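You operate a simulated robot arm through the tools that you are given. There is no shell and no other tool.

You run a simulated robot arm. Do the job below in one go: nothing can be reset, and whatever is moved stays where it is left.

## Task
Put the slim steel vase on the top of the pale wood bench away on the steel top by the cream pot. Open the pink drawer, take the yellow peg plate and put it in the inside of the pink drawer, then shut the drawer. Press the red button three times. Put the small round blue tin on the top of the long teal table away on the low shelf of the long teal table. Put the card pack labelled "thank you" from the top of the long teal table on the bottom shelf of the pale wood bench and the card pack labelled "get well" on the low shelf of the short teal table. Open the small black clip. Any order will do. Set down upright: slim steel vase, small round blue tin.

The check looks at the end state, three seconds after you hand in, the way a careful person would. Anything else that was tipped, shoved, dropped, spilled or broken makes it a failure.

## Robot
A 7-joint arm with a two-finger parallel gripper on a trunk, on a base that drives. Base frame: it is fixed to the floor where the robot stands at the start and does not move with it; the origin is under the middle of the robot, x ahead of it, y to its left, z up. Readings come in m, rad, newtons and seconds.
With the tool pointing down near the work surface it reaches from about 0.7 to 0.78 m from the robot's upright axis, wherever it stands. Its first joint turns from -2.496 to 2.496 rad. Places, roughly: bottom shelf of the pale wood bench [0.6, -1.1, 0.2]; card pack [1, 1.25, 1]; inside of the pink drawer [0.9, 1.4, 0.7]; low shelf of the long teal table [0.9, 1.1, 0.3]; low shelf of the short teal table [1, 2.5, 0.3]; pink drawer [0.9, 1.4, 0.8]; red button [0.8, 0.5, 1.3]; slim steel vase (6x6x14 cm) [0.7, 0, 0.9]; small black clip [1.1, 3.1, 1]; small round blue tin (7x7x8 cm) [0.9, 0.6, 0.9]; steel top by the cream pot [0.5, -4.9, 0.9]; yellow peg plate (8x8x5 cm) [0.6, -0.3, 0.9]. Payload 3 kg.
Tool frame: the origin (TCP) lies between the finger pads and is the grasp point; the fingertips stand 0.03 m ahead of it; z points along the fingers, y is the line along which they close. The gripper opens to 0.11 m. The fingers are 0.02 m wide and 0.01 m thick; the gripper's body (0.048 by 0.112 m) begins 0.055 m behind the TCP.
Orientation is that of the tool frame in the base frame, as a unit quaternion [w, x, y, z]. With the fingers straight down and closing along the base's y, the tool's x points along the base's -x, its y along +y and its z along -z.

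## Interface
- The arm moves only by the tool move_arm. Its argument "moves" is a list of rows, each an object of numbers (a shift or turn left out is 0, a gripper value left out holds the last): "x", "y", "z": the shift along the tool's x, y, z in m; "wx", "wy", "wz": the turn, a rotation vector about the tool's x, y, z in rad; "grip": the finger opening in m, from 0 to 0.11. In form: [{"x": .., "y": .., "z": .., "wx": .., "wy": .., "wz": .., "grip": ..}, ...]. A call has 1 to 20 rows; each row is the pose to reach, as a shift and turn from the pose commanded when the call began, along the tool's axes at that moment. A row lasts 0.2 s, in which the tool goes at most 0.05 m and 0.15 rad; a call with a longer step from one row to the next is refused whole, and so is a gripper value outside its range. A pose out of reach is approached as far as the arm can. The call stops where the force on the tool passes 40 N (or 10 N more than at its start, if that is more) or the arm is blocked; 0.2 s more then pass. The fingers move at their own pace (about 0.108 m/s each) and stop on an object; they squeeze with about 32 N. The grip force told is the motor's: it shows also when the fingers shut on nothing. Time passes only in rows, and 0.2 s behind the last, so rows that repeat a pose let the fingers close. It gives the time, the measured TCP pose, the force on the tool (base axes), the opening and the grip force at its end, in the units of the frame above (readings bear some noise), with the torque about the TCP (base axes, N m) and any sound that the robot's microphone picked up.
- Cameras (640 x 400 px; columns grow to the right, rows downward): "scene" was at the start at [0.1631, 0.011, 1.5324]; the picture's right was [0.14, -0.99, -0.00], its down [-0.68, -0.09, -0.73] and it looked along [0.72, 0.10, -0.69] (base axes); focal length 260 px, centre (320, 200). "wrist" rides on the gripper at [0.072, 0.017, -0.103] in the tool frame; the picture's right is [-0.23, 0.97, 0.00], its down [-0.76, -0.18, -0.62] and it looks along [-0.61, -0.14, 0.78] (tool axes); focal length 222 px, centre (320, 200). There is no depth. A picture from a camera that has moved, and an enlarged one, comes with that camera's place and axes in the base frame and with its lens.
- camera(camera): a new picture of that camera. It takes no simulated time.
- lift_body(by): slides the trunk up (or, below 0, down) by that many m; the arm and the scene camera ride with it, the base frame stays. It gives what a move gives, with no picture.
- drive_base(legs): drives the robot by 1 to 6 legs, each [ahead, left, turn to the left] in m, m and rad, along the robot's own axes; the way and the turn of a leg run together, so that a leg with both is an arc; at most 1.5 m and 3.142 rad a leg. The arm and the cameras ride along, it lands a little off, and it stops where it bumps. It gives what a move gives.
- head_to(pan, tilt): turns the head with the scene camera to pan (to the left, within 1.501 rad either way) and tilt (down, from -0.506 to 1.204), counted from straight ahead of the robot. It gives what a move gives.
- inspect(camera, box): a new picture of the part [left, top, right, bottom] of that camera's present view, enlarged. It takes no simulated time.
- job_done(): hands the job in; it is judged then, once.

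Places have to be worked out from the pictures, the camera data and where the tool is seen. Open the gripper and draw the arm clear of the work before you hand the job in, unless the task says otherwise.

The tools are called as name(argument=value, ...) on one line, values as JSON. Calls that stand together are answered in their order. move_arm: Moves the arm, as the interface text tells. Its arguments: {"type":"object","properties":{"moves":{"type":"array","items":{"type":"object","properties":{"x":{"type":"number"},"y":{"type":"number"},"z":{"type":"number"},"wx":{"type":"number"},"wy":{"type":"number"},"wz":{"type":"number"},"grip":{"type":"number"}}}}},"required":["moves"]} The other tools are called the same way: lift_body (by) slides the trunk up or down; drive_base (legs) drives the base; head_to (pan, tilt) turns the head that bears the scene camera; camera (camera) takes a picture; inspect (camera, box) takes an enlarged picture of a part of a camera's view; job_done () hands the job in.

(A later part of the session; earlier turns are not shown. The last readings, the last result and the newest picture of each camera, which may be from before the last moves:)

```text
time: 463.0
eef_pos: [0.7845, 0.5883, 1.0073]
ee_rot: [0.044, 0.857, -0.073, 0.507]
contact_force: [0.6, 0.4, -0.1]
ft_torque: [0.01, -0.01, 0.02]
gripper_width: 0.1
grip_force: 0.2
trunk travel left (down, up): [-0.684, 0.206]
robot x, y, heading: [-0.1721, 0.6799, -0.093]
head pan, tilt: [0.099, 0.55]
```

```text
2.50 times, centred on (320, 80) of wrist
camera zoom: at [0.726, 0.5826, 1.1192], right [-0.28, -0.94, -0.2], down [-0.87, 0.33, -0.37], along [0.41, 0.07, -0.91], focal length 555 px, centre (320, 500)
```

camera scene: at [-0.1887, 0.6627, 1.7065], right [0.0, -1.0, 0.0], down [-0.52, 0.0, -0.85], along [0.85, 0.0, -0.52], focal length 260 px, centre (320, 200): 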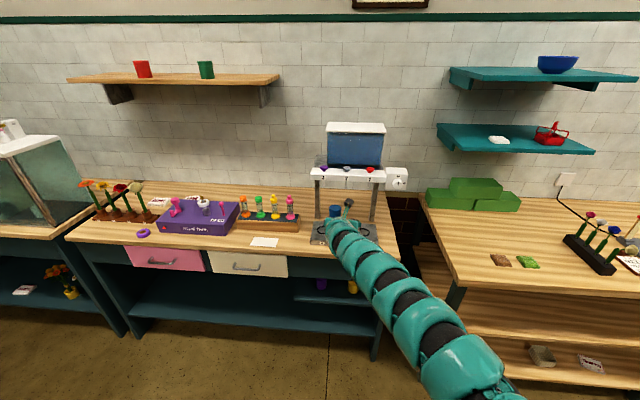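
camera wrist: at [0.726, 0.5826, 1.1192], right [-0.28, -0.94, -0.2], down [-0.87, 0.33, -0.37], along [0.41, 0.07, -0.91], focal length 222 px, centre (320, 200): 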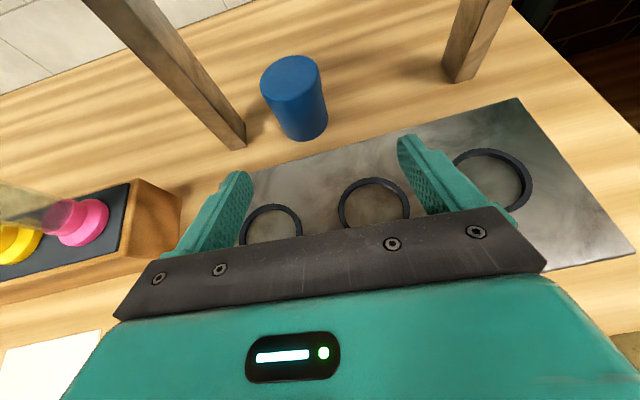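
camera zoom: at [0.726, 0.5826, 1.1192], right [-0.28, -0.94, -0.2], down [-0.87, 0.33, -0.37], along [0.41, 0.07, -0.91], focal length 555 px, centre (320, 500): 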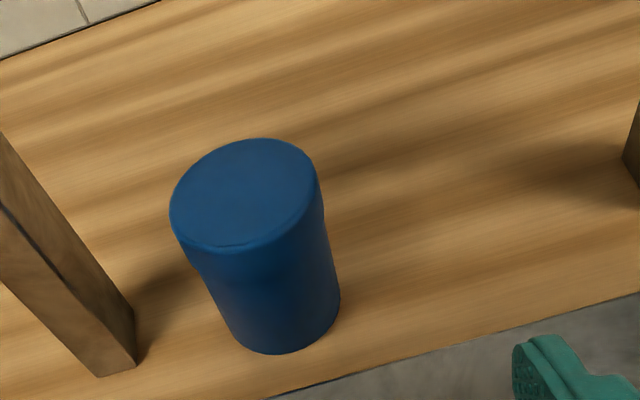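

The tin's axis is around (0.945, 0.588), lateral alignment is consistent. I drive in to TCP x≈0.94 at z≈1.0 and check before lowering.

drive_base(legs=[[0.1, 0.01, 0], [0.055, 0.006, 0]])

camera(camera="wrist")

inspect(camera="wrist", box=[200, 80, 440, 240])

camera(camera="scene")

```text
time: 464.7
eef_pos: [0.943, 0.588, 1.0061]
ee_rot: [0.045, 0.858, -0.074, 0.506]
contact_force: [-0.4, -0.3, 0.2]
ft_torque: [-0.01, -0.02, 0.01]
gripper_width: 0.0999
grip_force: 0.0
trunk travel left (down, up): [-0.684, 0.206]
robot x, y, heading: [-0.011, 0.6764, -0.094]
head pan, tilt: [0.099, 0.55]
```

```text
taken
camera wrist: at [0.8837, 0.5838, 1.1187], right [-0.28, -0.94, -0.2], down [-0.87, 0.33, -0.37], along [0.41, 0.07, -0.91], focal length 222 px, centre (320, 200)
```

wrist: 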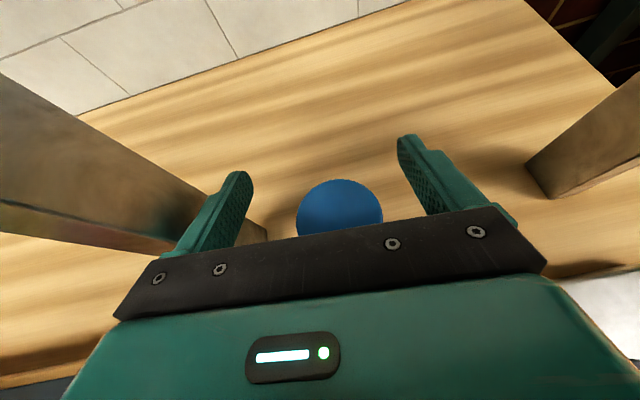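

```text
2.50 times, centred on (320, 160) of wrist
camera zoom: at [0.8837, 0.5838, 1.1187], right [-0.28, -0.94, -0.2], down [-0.87, 0.33, -0.37], along [0.41, 0.07, -0.91], focal length 555 px, centre (320, 300)
```

zoom: 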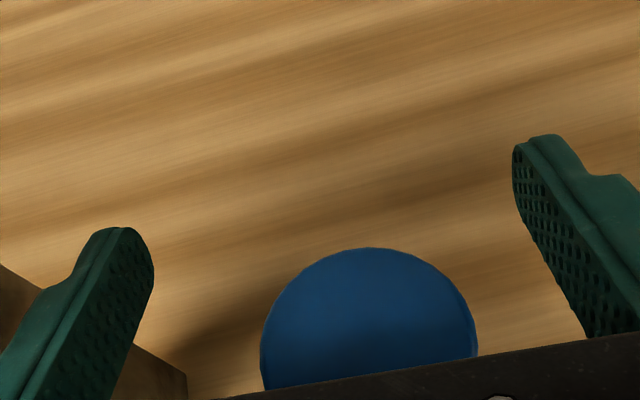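

```text
taken
camera scene: at [0.1625, 0.6722, 1.5862], right [0.0, -1.0, 0.0], down [-0.52, 0.0, -0.85], along [0.85, 0.0, -0.52], focal length 260 px, centre (320, 200)
```

scene: 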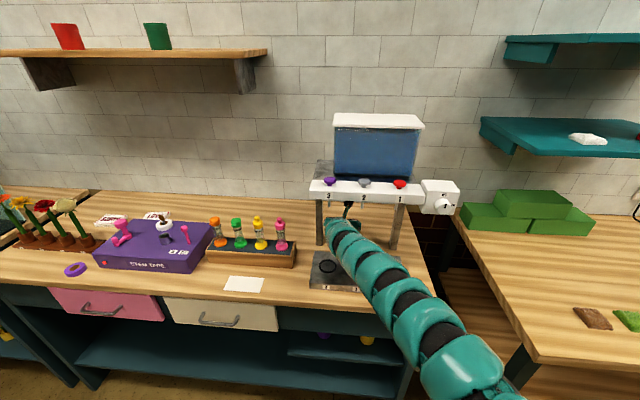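

The tin's centre is at about (0.938, 0.587), well centred laterally. I back up 1 cm for palm clearance and lower 6.5 cm.

drive_base(legs=[[-0.01, 0, 0]])

lift_body(by=-0.065)

camera(camera="wrist")

```text
time: 465.4
eef_pos: [0.9313, 0.5901, 1.0073]
ee_rot: [0.045, 0.857, -0.074, 0.508]
contact_force: [0.3, 0.2, 0.7]
ft_torque: [0.01, 0.01, -0.02]
gripper_width: 0.0998
grip_force: 0.0
trunk travel left (down, up): [-0.684, 0.206]
robot x, y, heading: [-0.0223, 0.6784, -0.096]
head pan, tilt: [0.099, 0.55]
```

```text
time: 466.5
eef_pos: [0.9304, 0.5918, 0.9431]
ee_rot: [0.044, 0.857, -0.073, 0.508]
contact_force: [-0.4, -0.4, -0.4]
ft_torque: [0.0, 0.0, 0.01]
gripper_width: 0.0998
grip_force: 0.1
trunk travel left (down, up): [-0.619, 0.271]
robot x, y, heading: [-0.0209, 0.6777, -0.095]
head pan, tilt: [0.099, 0.55]
```

```text
taken
camera wrist: at [0.8722, 0.585, 1.0553], right [-0.28, -0.94, -0.2], down [-0.87, 0.33, -0.37], along [0.41, 0.07, -0.91], focal length 222 px, centre (320, 200)
```

wrist: 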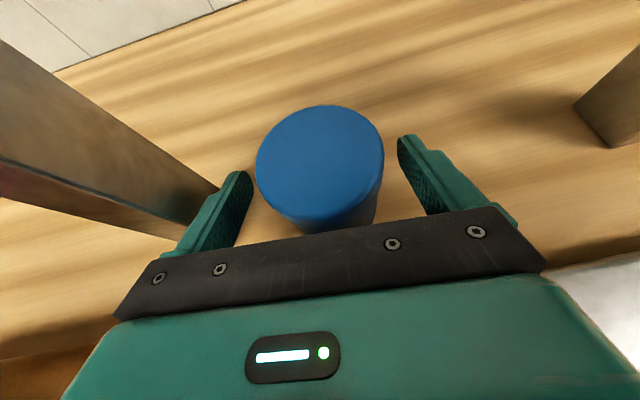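

The tin is centred between the fingers with its top near z≈0.953. I lower 1.2 cm more and close.

lift_body(by=-0.012)

move_arm(moves=[{"grip": 0.08}, {"grip": 0.07}, {"grip": 0.055}, {"grip": 0.045}, {"grip": 0.045}])

camera(camera="wrist")

```text
time: 467.1
eef_pos: [0.9346, 0.5912, 0.9416]
ee_rot: [0.042, 0.853, -0.071, 0.516]
contact_force: [3.4, 0.1, 12.0]
ft_torque: [0.14, 0.81, 0.04]
gripper_width: 0.1
grip_force: 0.1
trunk travel left (down, up): [-0.607, 0.283]
robot x, y, heading: [-0.0178, 0.6795, -0.093]
head pan, tilt: [0.099, 0.55]
stopped: the force on the tool passed its limit at 42 N (the readings are from after the stop); the commanded pose is now the measured one
```

```text
time: 468.3
eef_pos: [0.9325, 0.5904, 0.9422]
ee_rot: [0.044, 0.853, -0.073, 0.515]
contact_force: [17.2, 1.5, 28.8]
ft_torque: [0.32, 1.53, -0.26]
gripper_width: 0.0617
grip_force: 32.0
trunk travel left (down, up): [-0.607, 0.283]
robot x, y, heading: [-0.0256, 0.6826, -0.1]
head pan, tilt: [0.099, 0.55]
```

```text
taken
camera wrist: at [0.8728, 0.5852, 1.0538], right [-0.27, -0.94, -0.2], down [-0.86, 0.33, -0.38], along [0.43, 0.07, -0.9], focal length 222 px, centre (320, 200)
```

wrist: 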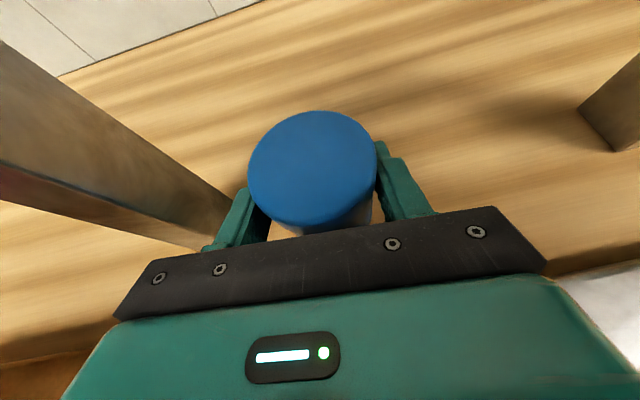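

The gripper body touched something low behind the tin (tray edge most likely), but the tin is now held (6.2 cm, 32 N). I lift straight up 4 cm and check.

lift_body(by=0.04)

camera(camera="wrist")

camera(camera="scene")

```text
time: 469.1
eef_pos: [0.9341, 0.5897, 0.9784]
ee_rot: [0.044, 0.854, -0.074, 0.513]
contact_force: [0.3, 0.0, -1.1]
ft_torque: [-0.01, 0.03, 0.01]
gripper_width: 0.0617
grip_force: 32.2
trunk travel left (down, up): [-0.647, 0.243]
robot x, y, heading: [-0.0216, 0.6799, -0.099]
head pan, tilt: [0.099, 0.55]
```

```text
taken
camera wrist: at [0.8737, 0.5846, 1.0893], right [-0.27, -0.94, -0.2], down [-0.86, 0.33, -0.38], along [0.42, 0.07, -0.9], focal length 222 px, centre (320, 200)
```

wrist: 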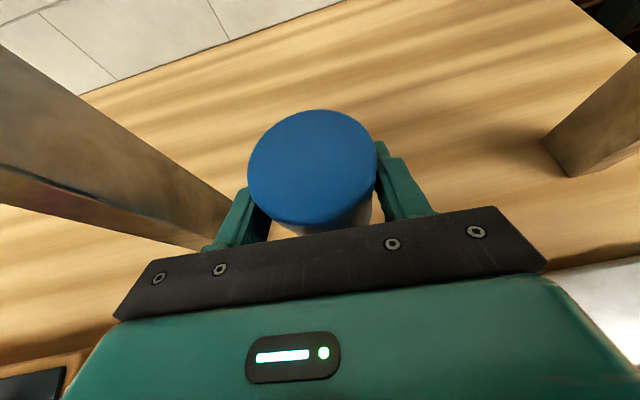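

```text
taken
camera scene: at [0.151, 0.6731, 1.5496], right [0.0, -1.0, 0.0], down [-0.52, 0.0, -0.85], along [0.85, 0.0, -0.52], focal length 260 px, centre (320, 200)
```

scene: 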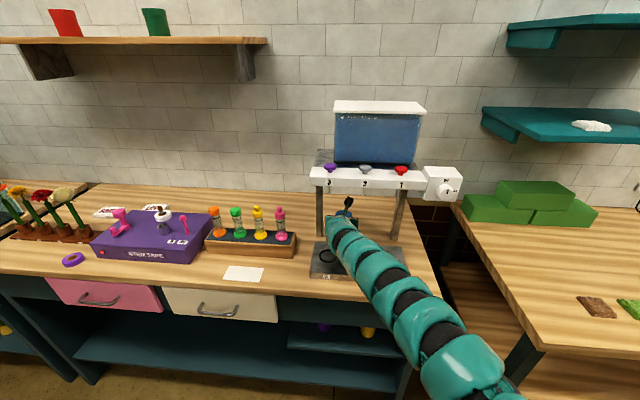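

The tin follows the gripper. I lift a bit more and back out, then verify that the whole tin came along.

lift_body(by=0.05)

drive_base(legs=[[-0.15, 0.0, 0], [-0.3, 0.0, 0]])

camera(camera="wrist")

inspect(camera="scene", box=[260, 90, 480, 290])

```text
time: 470.0
eef_pos: [0.9344, 0.5896, 1.0287]
ee_rot: [0.044, 0.854, -0.073, 0.513]
contact_force: [-1.1, 0.6, -2.2]
ft_torque: [-0.01, -0.05, 0.0]
gripper_width: 0.0614
grip_force: 32.0
trunk travel left (down, up): [-0.697, 0.193]
robot x, y, heading: [-0.0194, 0.6798, -0.1]
head pan, tilt: [0.099, 0.55]
```

```text
time: 473.0
eef_pos: [0.4889, 0.6286, 1.0312]
ee_rot: [0.044, 0.854, -0.075, 0.512]
contact_force: [0.0, -0.4, -1.6]
ft_torque: [-0.04, 0.01, 0.0]
gripper_width: 0.0614
grip_force: 32.4
trunk travel left (down, up): [-0.697, 0.193]
robot x, y, heading: [-0.4645, 0.727, -0.102]
head pan, tilt: [0.099, 0.55]
```

```text
taken
camera wrist: at [0.429, 0.6244, 1.1414], right [-0.27, -0.94, -0.2], down [-0.86, 0.33, -0.38], along [0.42, 0.07, -0.9], focal length 222 px, centre (320, 200)
```

wrist: 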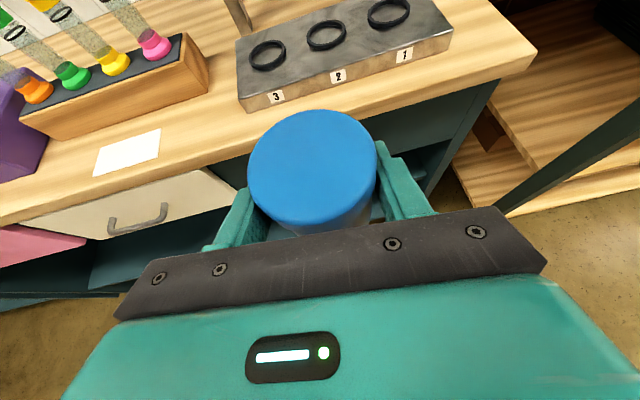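

```text
2.00 times, centred on (370, 190) of scene
camera zoom: at [-0.294, 0.7161, 1.5998], right [0.0, -1.0, 0.0], down [-0.52, 0.0, -0.85], along [0.85, 0.0, -0.52], focal length 519 px, centre (220, 220)
```

zoom: 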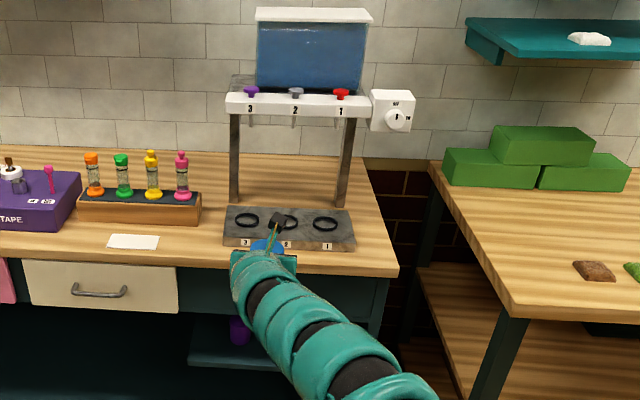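

The tin is fully in hand; the tray and rings are undisturbed. I drive left to the middle of the long table and lower the trunk in front of the low shelf.

drive_base(legs=[[-0.03, 0.53, 0]])

lift_body(by=-0.4)

lift_body(by=-0.25)

head_to(pan=0.2, tilt=0.6)

camera(camera="scene")

camera(camera="wrist")

```text
time: 476.1
eef_pos: [0.5123, 1.1617, 1.0283]
ee_rot: [0.045, 0.854, -0.074, 0.513]
contact_force: [0.4, 0.3, -1.8]
ft_torque: [0.0, 0.0, 0.0]
gripper_width: 0.0618
grip_force: 31.6
trunk travel left (down, up): [-0.697, 0.193]
robot x, y, heading: [-0.4398, 1.2526, -0.097]
head pan, tilt: [0.099, 0.55]
```

```text
time: 479.9
eef_pos: [0.5139, 1.1605, 0.6291]
ee_rot: [0.044, 0.854, -0.074, 0.514]
contact_force: [-0.3, 1.3, -1.8]
ft_torque: [0.02, -0.01, -0.02]
gripper_width: 0.0617
grip_force: 32.3
trunk travel left (down, up): [-0.297, 0.593]
robot x, y, heading: [-0.4395, 1.2535, -0.096]
head pan, tilt: [0.099, 0.55]
```

```text
time: 482.5
eef_pos: [0.5124, 1.1623, 0.3784]
ee_rot: [0.045, 0.854, -0.074, 0.513]
contact_force: [-0.5, 0.3, -1.4]
ft_torque: [0.03, 0.01, 0.03]
gripper_width: 0.0616
grip_force: 32.1
trunk travel left (down, up): [-0.047, 0.843]
robot x, y, heading: [-0.4402, 1.253, -0.097]
head pan, tilt: [0.099, 0.55]
```

```text
time: 483.2
eef_pos: [0.5125, 1.1605, 0.379]
ee_rot: [0.044, 0.854, -0.072, 0.513]
contact_force: [-0.6, -0.6, -2.0]
ft_torque: [0.01, -0.01, -0.02]
gripper_width: 0.0616
grip_force: 32.9
trunk travel left (down, up): [-0.047, 0.843]
robot x, y, heading: [-0.4399, 1.2555, -0.093]
head pan, tilt: [0.201, 0.6]
```

```text
taken
camera scene: at [-0.2726, 1.2542, 0.9452], right [0.1, -0.99, 0.0], down [-0.56, -0.06, -0.83], along [0.82, 0.09, -0.56], focal length 260 px, centre (320, 200)
```

scene: 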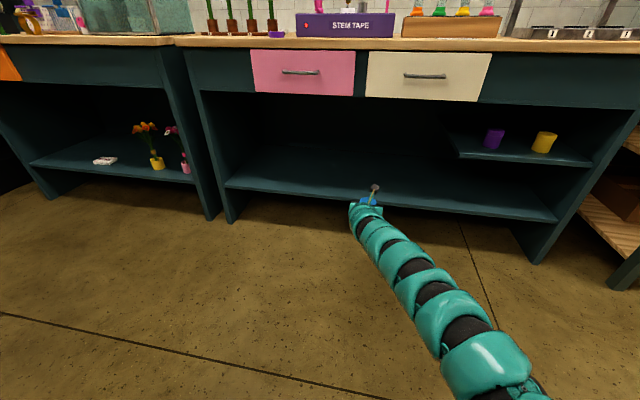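

```text
taken
camera wrist: at [0.4523, 1.1565, 0.4907], right [-0.27, -0.94, -0.2], down [-0.86, 0.33, -0.38], along [0.42, 0.07, -0.9], focal length 222 px, centre (320, 200)
```

wrist: 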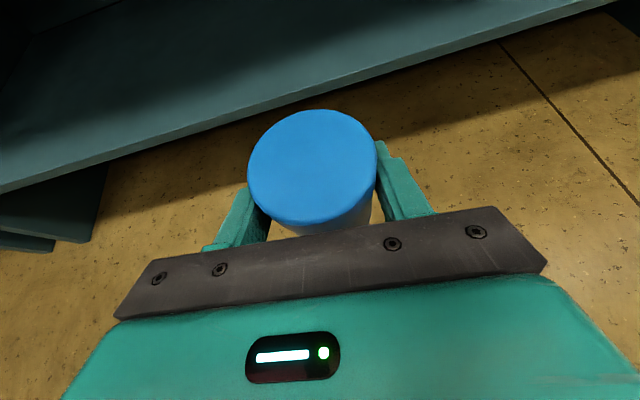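

I zoom to find the shelf's edge and height.

inspect(camera="scene", box=[220, 120, 460, 250])

```text
2.67 times, centred on (340, 185) of scene
camera zoom: at [-0.2726, 1.2542, 0.9452], right [0.1, -0.99, 0.0], down [-0.56, -0.06, -0.83], along [0.82, 0.09, -0.56], focal length 692 px, centre (267, 240)
```

zoom: 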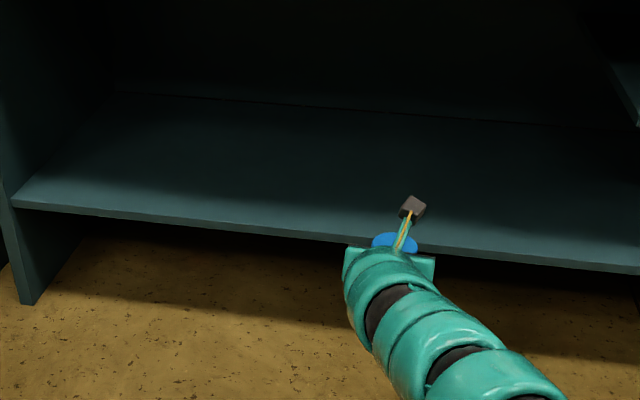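

The shelf is at z≈0.26 with its front edge near x≈0.735. I drive in 0.32 m with the tin ~7 cm above the shelf.

drive_base(legs=[[0.2, 0.0, 0], [0.12, 0.0, 0]])

camera(camera="wrist")

camera(camera="scene")

```text
time: 485.6
eef_pos: [0.8311, 1.1307, 0.3782]
ee_rot: [0.044, 0.854, -0.073, 0.513]
contact_force: [0.9, 0.5, -0.7]
ft_torque: [-0.03, 0.01, 0.02]
gripper_width: 0.0622
grip_force: 32.1
trunk travel left (down, up): [-0.047, 0.843]
robot x, y, heading: [-0.1221, 1.2223, -0.098]
head pan, tilt: [0.201, 0.6]
```

```text
taken
camera wrist: at [0.7715, 1.126, 0.4908], right [-0.27, -0.94, -0.2], down [-0.86, 0.33, -0.38], along [0.42, 0.07, -0.9], focal length 222 px, centre (320, 200)
```

wrist: 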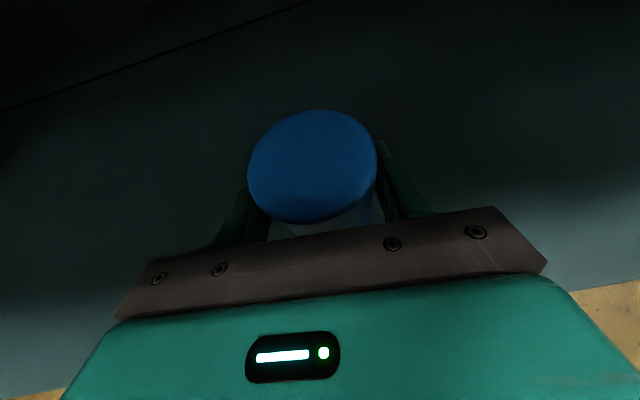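

```text
taken
camera scene: at [0.0465, 1.2233, 0.9452], right [0.1, -0.99, 0.0], down [-0.56, -0.06, -0.82], along [0.82, 0.09, -0.57], focal length 260 px, centre (320, 200)
```

scene: 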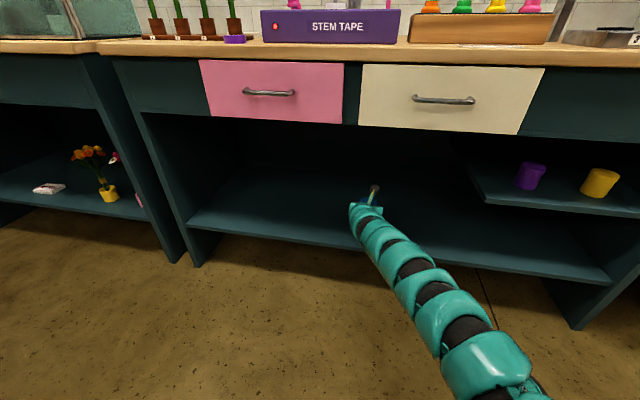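

The tin is over the shelf. I lower the trunk 4.5 cm, then the arm in small steps until contact.

lift_body(by=-0.045)

move_arm(moves=[{"x": -0.0044, "z": 0.0023}, {"x": -0.0088, "z": 0.0047}, {"x": -0.0132, "z": 0.007}, {"x": -0.0159, "z": 0.0084}, {"x": -0.0159, "z": 0.0084}])

```text
time: 486.5
eef_pos: [0.8302, 1.1314, 0.3337]
ee_rot: [0.045, 0.854, -0.074, 0.513]
contact_force: [0.0, 0.6, -1.5]
ft_torque: [0.01, -0.02, 0.01]
gripper_width: 0.0617
grip_force: 32.4
trunk travel left (down, up): [-0.002, 0.888]
robot x, y, heading: [-0.1256, 1.2246, -0.096]
head pan, tilt: [0.201, 0.6]
```

```text
time: 487.7
eef_pos: [0.8306, 1.1311, 0.3166]
ee_rot: [0.044, 0.854, -0.073, 0.513]
contact_force: [0.3, 0.1, -1.5]
ft_torque: [-0.01, -0.02, 0.01]
gripper_width: 0.0615
grip_force: 32.2
trunk travel left (down, up): [-0.002, 0.888]
robot x, y, heading: [-0.1239, 1.2197, -0.092]
head pan, tilt: [0.201, 0.6]
```

move_arm(moves=[{"x": -0.0026, "z": 0.0014}, {"x": -0.0053, "z": 0.0028}, {"x": -0.0079, "z": 0.0042}, {"x": -0.0106, "z": 0.0056}, {"x": -0.0106, "z": 0.0056}])

camera(camera="wrist")

```text
time: 488.9
eef_pos: [0.8305, 1.1314, 0.3027]
ee_rot: [0.044, 0.854, -0.073, 0.514]
contact_force: [0.1, -0.5, -1.6]
ft_torque: [-0.02, -0.01, -0.01]
gripper_width: 0.0614
grip_force: 31.9
trunk travel left (down, up): [-0.002, 0.888]
robot x, y, heading: [-0.1195, 1.2219, -0.099]
head pan, tilt: [0.201, 0.6]
```

```text
taken
camera wrist: at [0.7715, 1.1259, 0.4155], right [-0.27, -0.94, -0.2], down [-0.86, 0.33, -0.38], along [0.42, 0.07, -0.9], focal length 222 px, centre (320, 200)
```

wrist: 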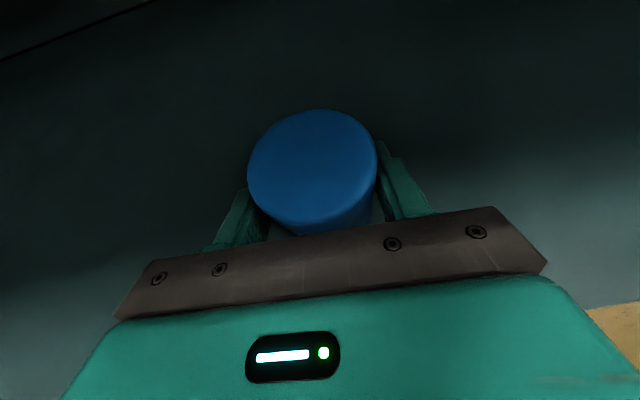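

move_arm(moves=[{"x": -0.0026, "z": 0.0014}, {"x": -0.0053, "z": 0.0028}, {"x": -0.0079, "z": 0.0042}, {"x": -0.0106, "z": 0.0056}, {"x": -0.0132, "z": 0.007}, {"x": -0.0132, "z": 0.007}])

```text
time: 490.3
eef_pos: [0.8318, 1.1318, 0.292]
ee_rot: [0.043, 0.853, -0.072, 0.515]
contact_force: [3.2, 3.7, 22.7]
ft_torque: [-0.16, -0.11, -0.11]
gripper_width: 0.0607
grip_force: 32.3
trunk travel left (down, up): [-0.002, 0.888]
robot x, y, heading: [-0.1214, 1.2252, -0.093]
head pan, tilt: [0.201, 0.6]
```

The tin stands on the shelf (central contact). I ease up 3 mm and open the fingers gently.

move_arm(moves=[{"x": 0.0026, "z": -0.0014}, {"x": 0.0026, "z": -0.0014, "grip": 0.066}, {"x": 0.0026, "z": -0.0014, "grip": 0.075}, {"x": 0.0026, "z": -0.0014, "grip": 0.09}, {"x": 0.0026, "z": -0.0014, "grip": 0.1}, {"x": 0.0026, "z": -0.0014, "grip": 0.1}])

camera(camera="wrist")

```text
time: 491.7
eef_pos: [0.8317, 1.1308, 0.2925]
ee_rot: [0.044, 0.854, -0.073, 0.513]
contact_force: [0.3, 0.3, 0.5]
ft_torque: [-0.02, -0.03, 0.01]
gripper_width: 0.1002
grip_force: 0.1
trunk travel left (down, up): [-0.002, 0.888]
robot x, y, heading: [-0.1201, 1.2223, -0.092]
head pan, tilt: [0.201, 0.6]
```

```text
taken
camera wrist: at [0.7715, 1.1262, 0.4037], right [-0.27, -0.94, -0.2], down [-0.86, 0.33, -0.38], along [0.42, 0.07, -0.9], focal length 222 px, centre (320, 200)
```

wrist: 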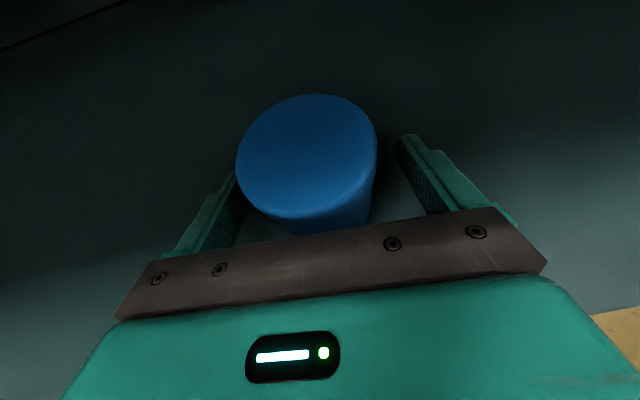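

The tin's outline changed slightly on release. I zoom to check whether it stands upright.

inspect(camera="wrist", box=[180, 60, 460, 250])

inspect(camera="scene", box=[320, 160, 420, 240])

```text
2.11 times, centred on (320, 155) of wrist
camera zoom: at [0.7715, 1.1262, 0.4037], right [-0.27, -0.94, -0.2], down [-0.86, 0.33, -0.38], along [0.42, 0.07, -0.9], focal length 468 px, centre (320, 295)
```

zoom: 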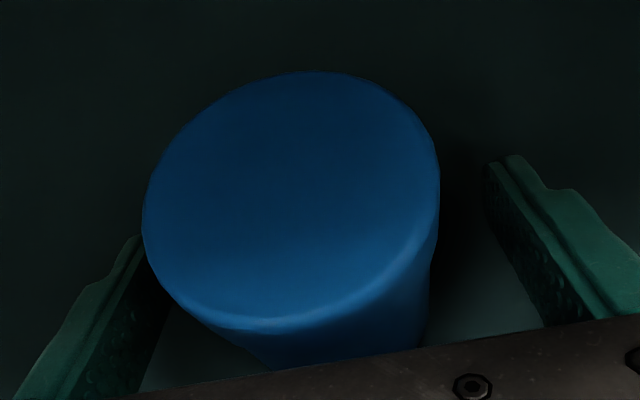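

```text
5.00 times, centred on (370, 200) of scene
camera zoom: at [0.0465, 1.2233, 0.9002], right [0.1, -0.99, 0.0], down [-0.56, -0.06, -0.82], along [0.82, 0.09, -0.57], focal length 1298 px, centre (70, 200)
```

zoom: 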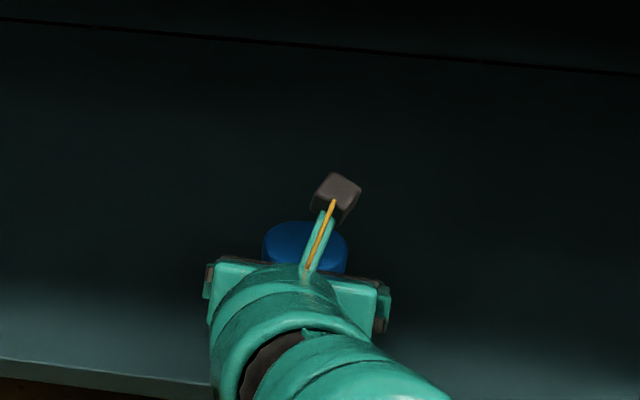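

The tin slid up ~1 cm in the grip on contact but is centred and resting on its base. I back straight out along the tool axis and look.

drive_base(legs=[[-0.12, 0.009, 0]])

camera(camera="wrist")

inspect(camera="wrist", box=[200, 0, 440, 180])

```text
time: 492.9
eef_pos: [0.7126, 1.1505, 0.2919]
ee_rot: [0.044, 0.854, -0.073, 0.514]
contact_force: [1.0, 0.1, 0.5]
ft_torque: [0.0, 0.0, 0.02]
gripper_width: 0.0998
grip_force: 0.0
trunk travel left (down, up): [-0.002, 0.888]
robot x, y, heading: [-0.2424, 1.2397, -0.098]
head pan, tilt: [0.201, 0.6]
```

```text
taken
camera wrist: at [0.6529, 1.1457, 0.4038], right [-0.27, -0.94, -0.2], down [-0.86, 0.33, -0.38], along [0.42, 0.07, -0.9], focal length 222 px, centre (320, 200)
```

wrist: 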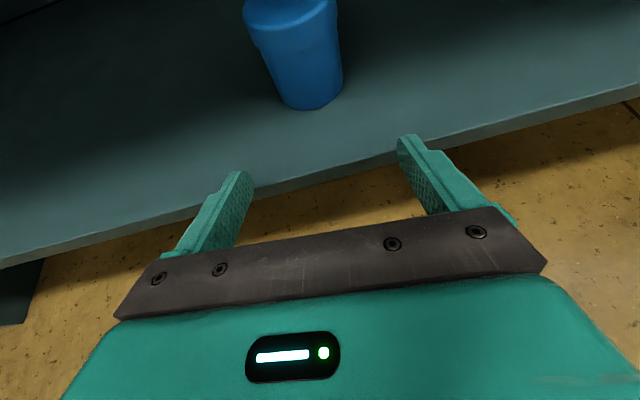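

```text
2.22 times, centred on (320, 90) of wrist
camera zoom: at [0.6529, 1.1457, 0.4038], right [-0.27, -0.94, -0.2], down [-0.86, 0.33, -0.38], along [0.42, 0.07, -0.9], focal length 494 px, centre (320, 444)
```

zoom: 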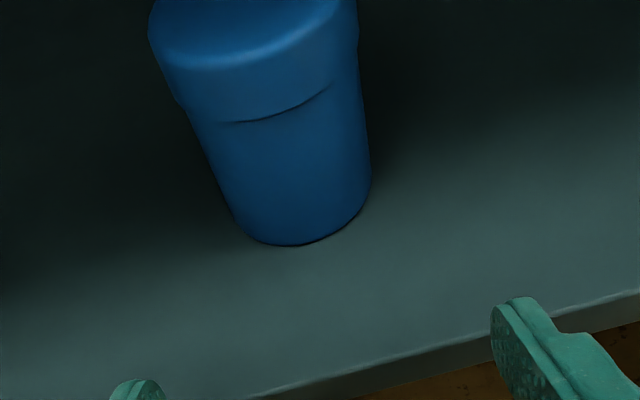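

The tin stands upright on the low shelf. Now the red button: I back out, raise the trunk, close the fingers and set the tool at 45° pitch.

drive_base(legs=[[-0.25, 0.0, 0]])

lift_body(by=0.4)

lift_body(by=0.4)

lift_body(by=0.08)

move_arm(moves=[{"x": -0.025, "z": -0.0012, "wy": -0.1, "grip": 0.05}, {"x": -0.0497, "z": -0.005, "wy": -0.2, "grip": 0.0}, {"x": -0.0727, "z": -0.0108, "wy": -0.295, "grip": 0.0}, {"x": -0.0727, "z": -0.0108, "wy": -0.295, "grip": 0.0}, {"x": -0.0727, "z": -0.0108, "wy": -0.295, "grip": 0.0}])

drive_base(legs=[[0, -0.7, 0]])

camera(camera="wrist")

camera(camera="scene")

```text
time: 494.7
eef_pos: [0.464, 1.1723, 0.2913]
ee_rot: [0.045, 0.854, -0.074, 0.513]
contact_force: [-0.2, 0.0, -0.5]
ft_torque: [0.0, 0.0, 0.0]
gripper_width: 0.0998
grip_force: 0.1
trunk travel left (down, up): [-0.002, 0.888]
robot x, y, heading: [-0.4871, 1.267, -0.104]
head pan, tilt: [0.201, 0.6]
```

```text
time: 498.6
eef_pos: [0.4648, 1.1736, 0.6926]
ee_rot: [0.044, 0.854, -0.074, 0.513]
contact_force: [-0.4, -0.2, -0.8]
ft_torque: [0.0, -0.01, 0.0]
gripper_width: 0.1
grip_force: 0.1
trunk travel left (down, up): [-0.402, 0.488]
robot x, y, heading: [-0.4849, 1.2678, -0.095]
head pan, tilt: [0.201, 0.6]
```

```text
time: 502.4
eef_pos: [0.4641, 1.173, 1.0929]
ee_rot: [0.045, 0.854, -0.074, 0.513]
contact_force: [0.1, 0.0, -0.1]
ft_torque: [-0.03, 0.03, 0.01]
gripper_width: 0.1002
grip_force: 0.1
trunk travel left (down, up): [-0.802, 0.088]
robot x, y, heading: [-0.488, 1.2718, -0.098]
head pan, tilt: [0.201, 0.6]
```

```text
time: 503.6
eef_pos: [0.4642, 1.1732, 1.1706]
ee_rot: [0.045, 0.854, -0.075, 0.513]
contact_force: [0.1, 0.1, 0.1]
ft_torque: [-0.03, -0.02, -0.01]
gripper_width: 0.0996
grip_force: 0.1
trunk travel left (down, up): [-0.882, 0.008]
robot x, y, heading: [-0.4886, 1.2684, -0.102]
head pan, tilt: [0.201, 0.6]
```

```text
time: 504.8
eef_pos: [0.4219, 1.1821, 1.1125]
ee_rot: [0.033, 0.92, -0.08, 0.383]
contact_force: [-0.3, -0.2, -0.1]
ft_torque: [0.06, 0.0, 0.02]
gripper_width: 0.0
grip_force: 31.6
trunk travel left (down, up): [-0.882, 0.008]
robot x, y, heading: [-0.4909, 1.2637, -0.101]
head pan, tilt: [0.201, 0.6]
```

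```text
time: 508.6
eef_pos: [0.3534, 0.4843, 1.1121]
ee_rot: [0.032, 0.92, -0.078, 0.382]
contact_force: [0.7, -0.3, 0.2]
ft_torque: [0.01, 0.0, 0.01]
gripper_width: 0.0
grip_force: 32.2
trunk travel left (down, up): [-0.882, 0.008]
robot x, y, heading: [-0.5581, 0.5674, -0.094]
head pan, tilt: [0.201, 0.6]
```

```text
taken
camera wrist: at [0.328, 0.4732, 1.2361], right [-0.32, -0.93, -0.16], down [-0.94, 0.34, -0.1], along [0.15, 0.12, -0.98], focal length 222 px, centre (320, 200)
```

wrist: 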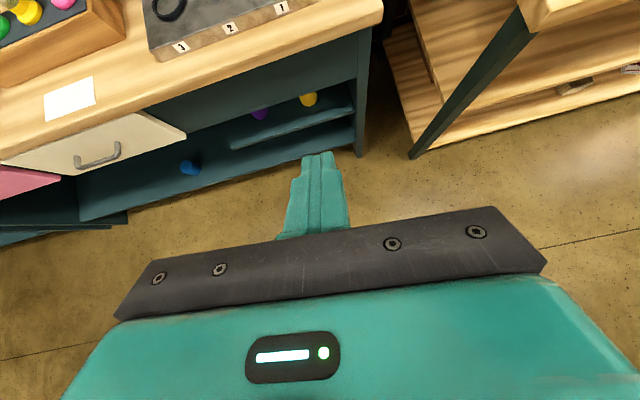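

```text
taken
camera scene: at [-0.3892, 0.5672, 1.7802], right [0.11, -0.99, 0.0], down [-0.56, -0.06, -0.83], along [0.82, 0.09, -0.56], focal length 260 px, centre (320, 200)
```

scene: 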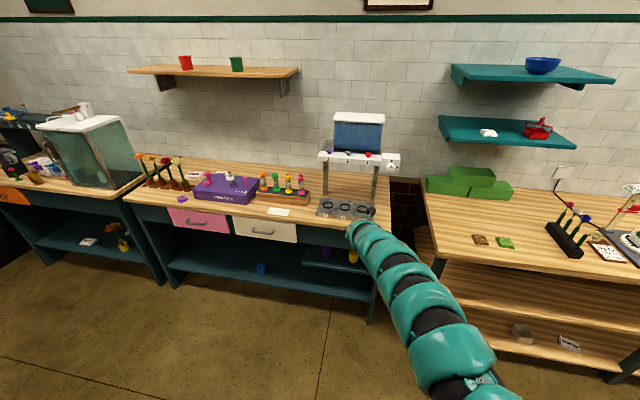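

Everything placed so far is visible in place (packs on their shelves, tin upright). For the button I return to the 62° pitch and raise the arm 0.14 m here in free space.

move_arm(moves=[{"x": 0.025, "z": -0.0012, "wy": 0.1}, {"x": 0.0497, "z": -0.005, "wy": 0.2}, {"x": 0.0727, "z": -0.0108, "wy": 0.295}, {"x": 0.0727, "z": -0.0108, "wy": 0.295}])

move_arm(moves=[{"x": 0.0353, "z": -0.0188}, {"x": 0.0706, "z": -0.0375}, {"x": 0.1059, "z": -0.0563}, {"x": 0.1236, "z": -0.0657}, {"x": 0.1236, "z": -0.0657}])

camera(camera="wrist")

```text
time: 509.6
eef_pos: [0.3972, 0.4773, 1.1718]
ee_rot: [0.043, 0.854, -0.072, 0.513]
contact_force: [0.1, 0.1, -0.1]
ft_torque: [0.0, 0.03, 0.01]
gripper_width: 0.0001
grip_force: 32.4
trunk travel left (down, up): [-0.882, 0.008]
robot x, y, heading: [-0.5613, 0.5667, -0.091]
head pan, tilt: [0.201, 0.6]
```

```text
time: 510.8
eef_pos: [0.3962, 0.4779, 1.313]
ee_rot: [0.044, 0.854, -0.073, 0.513]
contact_force: [0.4, 0.5, 0.8]
ft_torque: [0.01, -0.03, -0.01]
gripper_width: 0.0
grip_force: 32.3
trunk travel left (down, up): [-0.882, 0.008]
robot x, y, heading: [-0.5543, 0.5649, -0.089]
head pan, tilt: [0.201, 0.6]
```

```text
taken
camera wrist: at [0.3359, 0.4736, 1.4247], right [-0.27, -0.94, -0.2], down [-0.87, 0.33, -0.38], along [0.42, 0.07, -0.9], focal length 222 px, centre (320, 200)
```

wrist: 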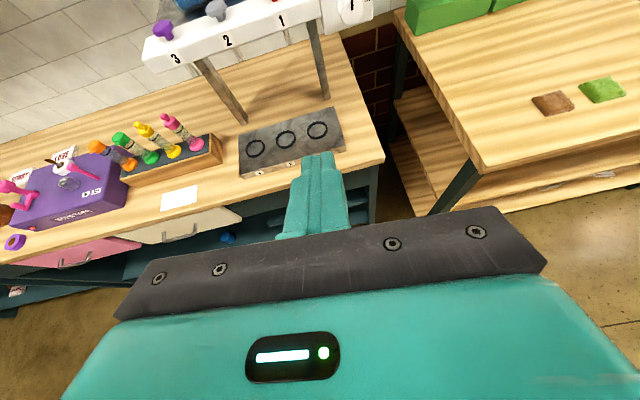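

I drive ahead 0.3 m and re-measure the red button from closer.

drive_base(legs=[[0.29, 0.01, 0]])

camera(camera="wrist")

inspect(camera="wrist", box=[200, 20, 440, 180])

inspect(camera="scene", box=[280, 80, 480, 230])

```text
time: 512.8
eef_pos: [0.6846, 0.4568, 1.3128]
ee_rot: [0.044, 0.854, -0.073, 0.514]
contact_force: [0.9, 0.0, -0.4]
ft_torque: [-0.05, 0.03, -0.02]
gripper_width: 0.0
grip_force: 32.1
trunk travel left (down, up): [-0.882, 0.008]
robot x, y, heading: [-0.2729, 0.5478, -0.101]
head pan, tilt: [0.201, 0.6]
```

```text
taken
camera wrist: at [0.6239, 0.4525, 1.4239], right [-0.27, -0.94, -0.2], down [-0.86, 0.33, -0.38], along [0.42, 0.07, -0.9], focal length 222 px, centre (320, 200)
```

wrist: 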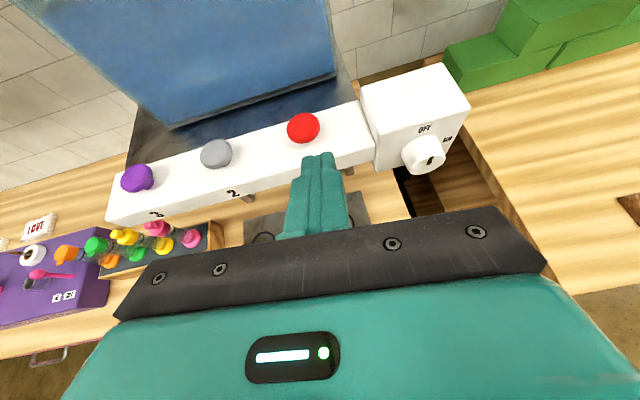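

```text
2.50 times, centred on (320, 100) of wrist
camera zoom: at [0.6239, 0.4525, 1.4239], right [-0.27, -0.94, -0.2], down [-0.86, 0.33, -0.38], along [0.42, 0.07, -0.9], focal length 555 px, centre (320, 450)
```

zoom: 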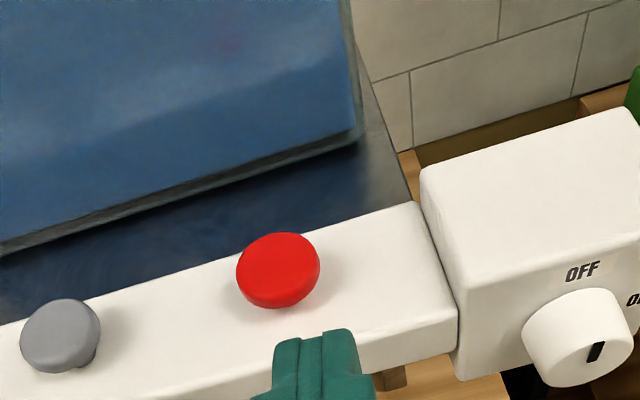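

```text
2.67 times, centred on (380, 155) of scene
camera zoom: at [-0.1004, 0.5497, 1.7801], right [0.1, -0.99, 0.0], down [-0.56, -0.06, -0.82], along [0.82, 0.09, -0.57], focal length 692 px, centre (160, 320)
```

zoom: 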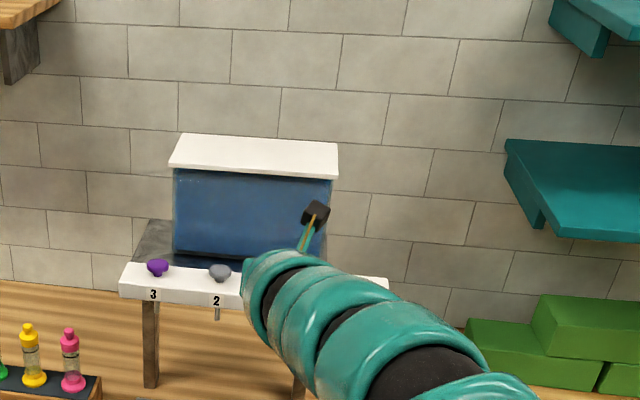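

Refined: the red cap is at about (0.783, 0.458), top z≈1.26. I move over it with the closed fingertips.

drive_base(legs=[[0.0755, 0.0134, 0]])

camera(camera="wrist")

inspect(camera="wrist", box=[230, 90, 410, 230])

```text
time: 513.9
eef_pos: [0.7619, 0.464, 1.3115]
ee_rot: [0.044, 0.855, -0.073, 0.512]
contact_force: [0.4, 0.0, -0.1]
ft_torque: [0.01, 0.01, 0.0]
gripper_width: 0.0
grip_force: 32.0
trunk travel left (down, up): [-0.882, 0.008]
robot x, y, heading: [-0.1962, 0.5552, -0.095]
head pan, tilt: [0.201, 0.6]
```

```text
taken
camera wrist: at [0.7017, 0.4593, 1.4232], right [-0.27, -0.94, -0.2], down [-0.86, 0.33, -0.38], along [0.42, 0.07, -0.9], focal length 222 px, centre (320, 200)
```

wrist: 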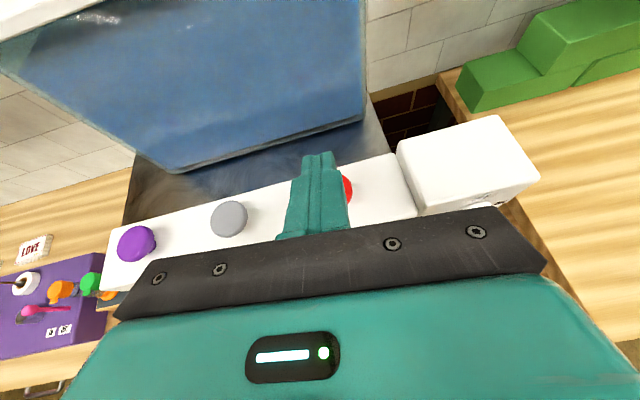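

```text
2.86 times, centred on (320, 160) of wrist
camera zoom: at [0.7017, 0.4593, 1.4232], right [-0.27, -0.94, -0.2], down [-0.86, 0.33, -0.38], along [0.42, 0.07, -0.9], focal length 635 px, centre (320, 314)
```

zoom: 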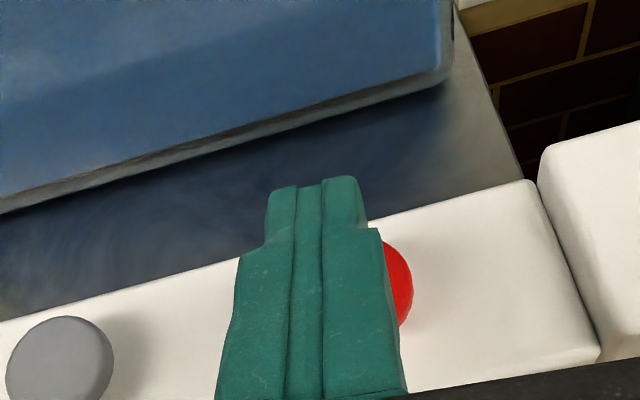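

The fingertip is right above the red cap. I move down to near contact.

move_arm(moves=[{"x": -0.0088, "z": 0.0047}, {"x": -0.0177, "z": 0.0094}, {"x": -0.0221, "z": 0.0117}, {"x": -0.0221, "z": 0.0117}])

inspect(camera="wrist", box=[230, 90, 410, 230])

```text
time: 514.9
eef_pos: [0.7597, 0.4636, 1.2868]
ee_rot: [0.043, 0.854, -0.072, 0.513]
contact_force: [-0.4, -0.3, 0.3]
ft_torque: [-0.02, -0.02, 0.02]
gripper_width: 0.0
grip_force: 31.4
trunk travel left (down, up): [-0.882, 0.008]
robot x, y, heading: [-0.1909, 0.5545, -0.097]
head pan, tilt: [0.201, 0.6]
```

```text
2.86 times, centred on (320, 160) of wrist
camera zoom: at [0.7001, 0.4588, 1.399], right [-0.27, -0.94, -0.2], down [-0.86, 0.33, -0.38], along [0.42, 0.07, -0.9], focal length 635 px, centre (320, 314)
```

zoom: 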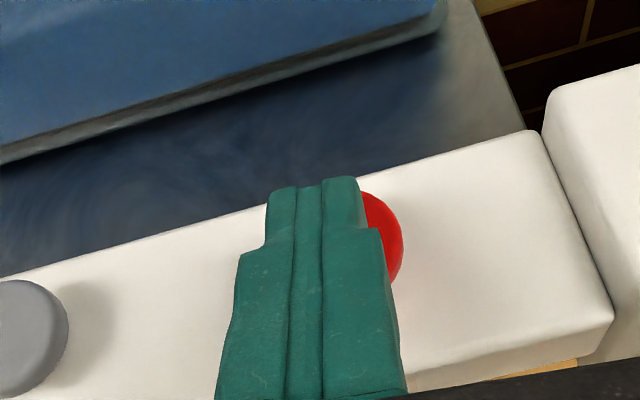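

I shift 6 mm right to centre on the cap and press down slowly.

move_arm(moves=[{"y": 0.006}, {"x": -0.0035, "y": 0.006, "z": 0.0019}, {"x": -0.0071, "y": 0.006, "z": 0.0038}, {"x": -0.0106, "y": 0.006, "z": 0.0056}, {"x": -0.0132, "y": 0.006, "z": 0.007}])

```text
time: 516.1
eef_pos: [0.7593, 0.4582, 1.2753]
ee_rot: [0.044, 0.853, -0.073, 0.515]
contact_force: [3.1, 0.3, 7.6]
ft_torque: [0.0, -0.25, -0.02]
gripper_width: 0.0
grip_force: 32.2
trunk travel left (down, up): [-0.882, 0.008]
robot x, y, heading: [-0.1934, 0.5544, -0.094]
head pan, tilt: [0.201, 0.6]
heard: click
```

A click: press one. I release fully (rise 1.5 cm) and check.

move_arm(moves=[{"x": 0.0066, "z": -0.0035}, {"x": 0.0132, "z": -0.007}, {"x": 0.0159, "z": -0.0084}, {"x": 0.0159, "z": -0.0084}])

inspect(camera="wrist", box=[200, 60, 440, 230])

```text
time: 517.1
eef_pos: [0.7597, 0.4575, 1.2905]
ee_rot: [0.044, 0.854, -0.074, 0.514]
contact_force: [0.1, 0.0, -0.3]
ft_torque: [-0.02, -0.02, 0.02]
gripper_width: 0.0
grip_force: 31.9
trunk travel left (down, up): [-0.882, 0.008]
robot x, y, heading: [-0.1942, 0.552, -0.092]
head pan, tilt: [0.201, 0.6]
```

```text
2.35 times, centred on (320, 145) of wrist
camera zoom: at [0.6989, 0.4534, 1.4021], right [-0.27, -0.94, -0.2], down [-0.86, 0.33, -0.38], along [0.42, 0.07, -0.9], focal length 523 px, centre (320, 329)
```

zoom: 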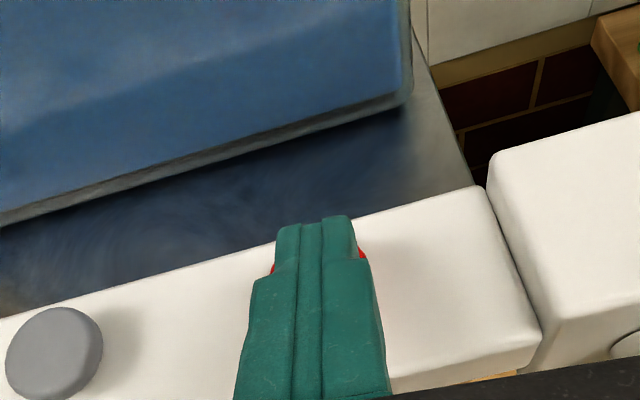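

Centred. Second press.

move_arm(moves=[{"x": -0.0044, "z": 0.0023}, {"x": -0.0088, "z": 0.0047}, {"x": -0.0124, "z": 0.0066}, {"x": -0.0159, "z": 0.0084}, {"x": -0.0159, "z": 0.0084}])

move_arm(moves=[{"x": 0.0066, "z": -0.0035}, {"x": 0.0132, "z": -0.007}, {"x": 0.0159, "z": -0.0084}, {"x": 0.0159, "z": -0.0084}])

```text
time: 518.3
eef_pos: [0.7584, 0.4586, 1.2755]
ee_rot: [0.044, 0.853, -0.073, 0.515]
contact_force: [2.6, 0.2, 7.7]
ft_torque: [0.01, -0.22, 0.02]
gripper_width: 0.0
grip_force: 31.9
trunk travel left (down, up): [-0.882, 0.008]
robot x, y, heading: [-0.1914, 0.5566, -0.096]
head pan, tilt: [0.201, 0.6]
heard: click
```

```text
time: 519.3
eef_pos: [0.7582, 0.4592, 1.2909]
ee_rot: [0.044, 0.854, -0.073, 0.514]
contact_force: [-0.3, -0.2, -0.8]
ft_torque: [0.03, -0.02, 0.02]
gripper_width: 0.0
grip_force: 31.9
trunk travel left (down, up): [-0.882, 0.008]
robot x, y, heading: [-0.1912, 0.5531, -0.097]
head pan, tilt: [0.201, 0.6]
```

A second click and clean release. Third press, then I rise clear.

move_arm(moves=[{"x": -0.0044, "z": 0.0023}, {"x": -0.0088, "z": 0.0047}, {"x": -0.0124, "z": 0.0066}, {"x": -0.0159, "z": 0.0084}, {"x": -0.0159, "z": 0.0084}])

move_arm(moves=[{"x": 0.0066, "z": -0.0035}, {"x": 0.0132, "z": -0.007}, {"x": 0.0265, "z": -0.0141}, {"x": 0.0353, "z": -0.0188}, {"x": 0.0353, "z": -0.0188}])

```text
time: 520.5
eef_pos: [0.7581, 0.4574, 1.2749]
ee_rot: [0.045, 0.854, -0.074, 0.513]
contact_force: [2.9, 1.2, 5.7]
ft_torque: [0.03, -0.2, 0.0]
gripper_width: 0.0
grip_force: 32.8
trunk travel left (down, up): [-0.882, 0.008]
robot x, y, heading: [-0.1912, 0.553, -0.097]
head pan, tilt: [0.201, 0.6]
heard: click
```

```text
time: 521.7
eef_pos: [0.7583, 0.4579, 1.3124]
ee_rot: [0.044, 0.854, -0.073, 0.513]
contact_force: [0.4, -1.3, -0.5]
ft_torque: [0.02, -0.02, 0.03]
gripper_width: 0.0001
grip_force: 32.0
trunk travel left (down, up): [-0.882, 0.008]
robot x, y, heading: [-0.1951, 0.5564, -0.093]
head pan, tilt: [0.201, 0.6]
```

Three clicks heard. I back off from the dispenser, open the gripper, and verify the scene.

drive_base(legs=[[-0.45, 0, 0]])

move_arm(moves=[{"grip": 0.05}, {"grip": 0.08}, {"grip": 0.08}])

head_to(pan=0.3, tilt=0.6)

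camera(camera="scene")

inspect(camera="scene", box=[130, 100, 450, 310])

```text
time: 524.4
eef_pos: [0.3097, 0.5007, 1.3135]
ee_rot: [0.045, 0.854, -0.075, 0.513]
contact_force: [0.2, 0.3, 0.5]
ft_torque: [-0.02, -0.02, -0.03]
gripper_width: 0.0
grip_force: 31.6
trunk travel left (down, up): [-0.882, 0.008]
robot x, y, heading: [-0.6407, 0.5965, -0.097]
head pan, tilt: [0.201, 0.6]
```

```text
time: 525.2
eef_pos: [0.3092, 0.5006, 1.3112]
ee_rot: [0.044, 0.854, -0.074, 0.513]
contact_force: [0.0, 0.1, -0.1]
ft_torque: [-0.02, 0.0, 0.0]
gripper_width: 0.0799
grip_force: 0.0
trunk travel left (down, up): [-0.882, 0.008]
robot x, y, heading: [-0.6424, 0.5978, -0.094]
head pan, tilt: [0.201, 0.6]
```

```text
time: 525.9
eef_pos: [0.3102, 0.5001, 1.3124]
ee_rot: [0.045, 0.854, -0.074, 0.513]
contact_force: [1.1, 0.2, 0.0]
ft_torque: [0.01, -0.01, 0.0]
gripper_width: 0.0799
grip_force: 0.1
trunk travel left (down, up): [-0.882, 0.008]
robot x, y, heading: [-0.6453, 0.6013, -0.095]
head pan, tilt: [0.3, 0.6]
```

```text
taken
camera scene: at [-0.4748, 0.6082, 1.7802], right [0.2, -0.98, 0.0], down [-0.55, -0.11, -0.83], along [0.81, 0.17, -0.56], focal length 260 px, centre (320, 200)
```

scene: 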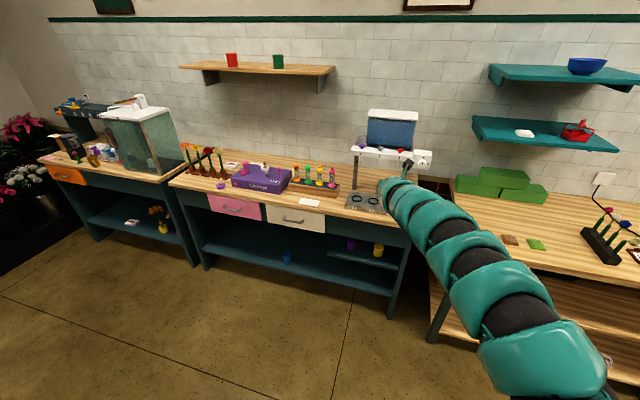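

```text
1.90 times, centred on (290, 205) of scene
camera zoom: at [-0.4748, 0.6082, 1.7802], right [0.2, -0.98, 0.0], down [-0.55, -0.11, -0.83], along [0.81, 0.17, -0.56], focal length 494 px, centre (377, 190)
```

zoom: 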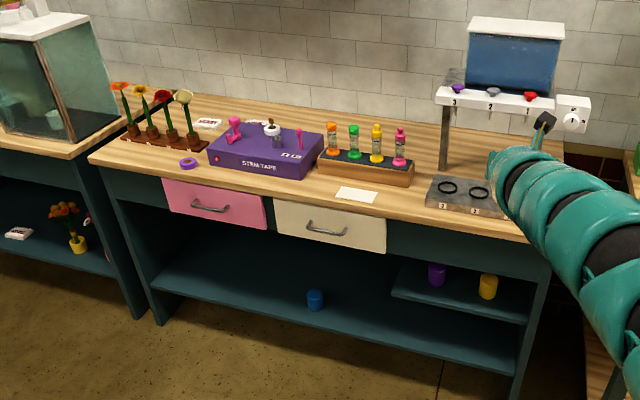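

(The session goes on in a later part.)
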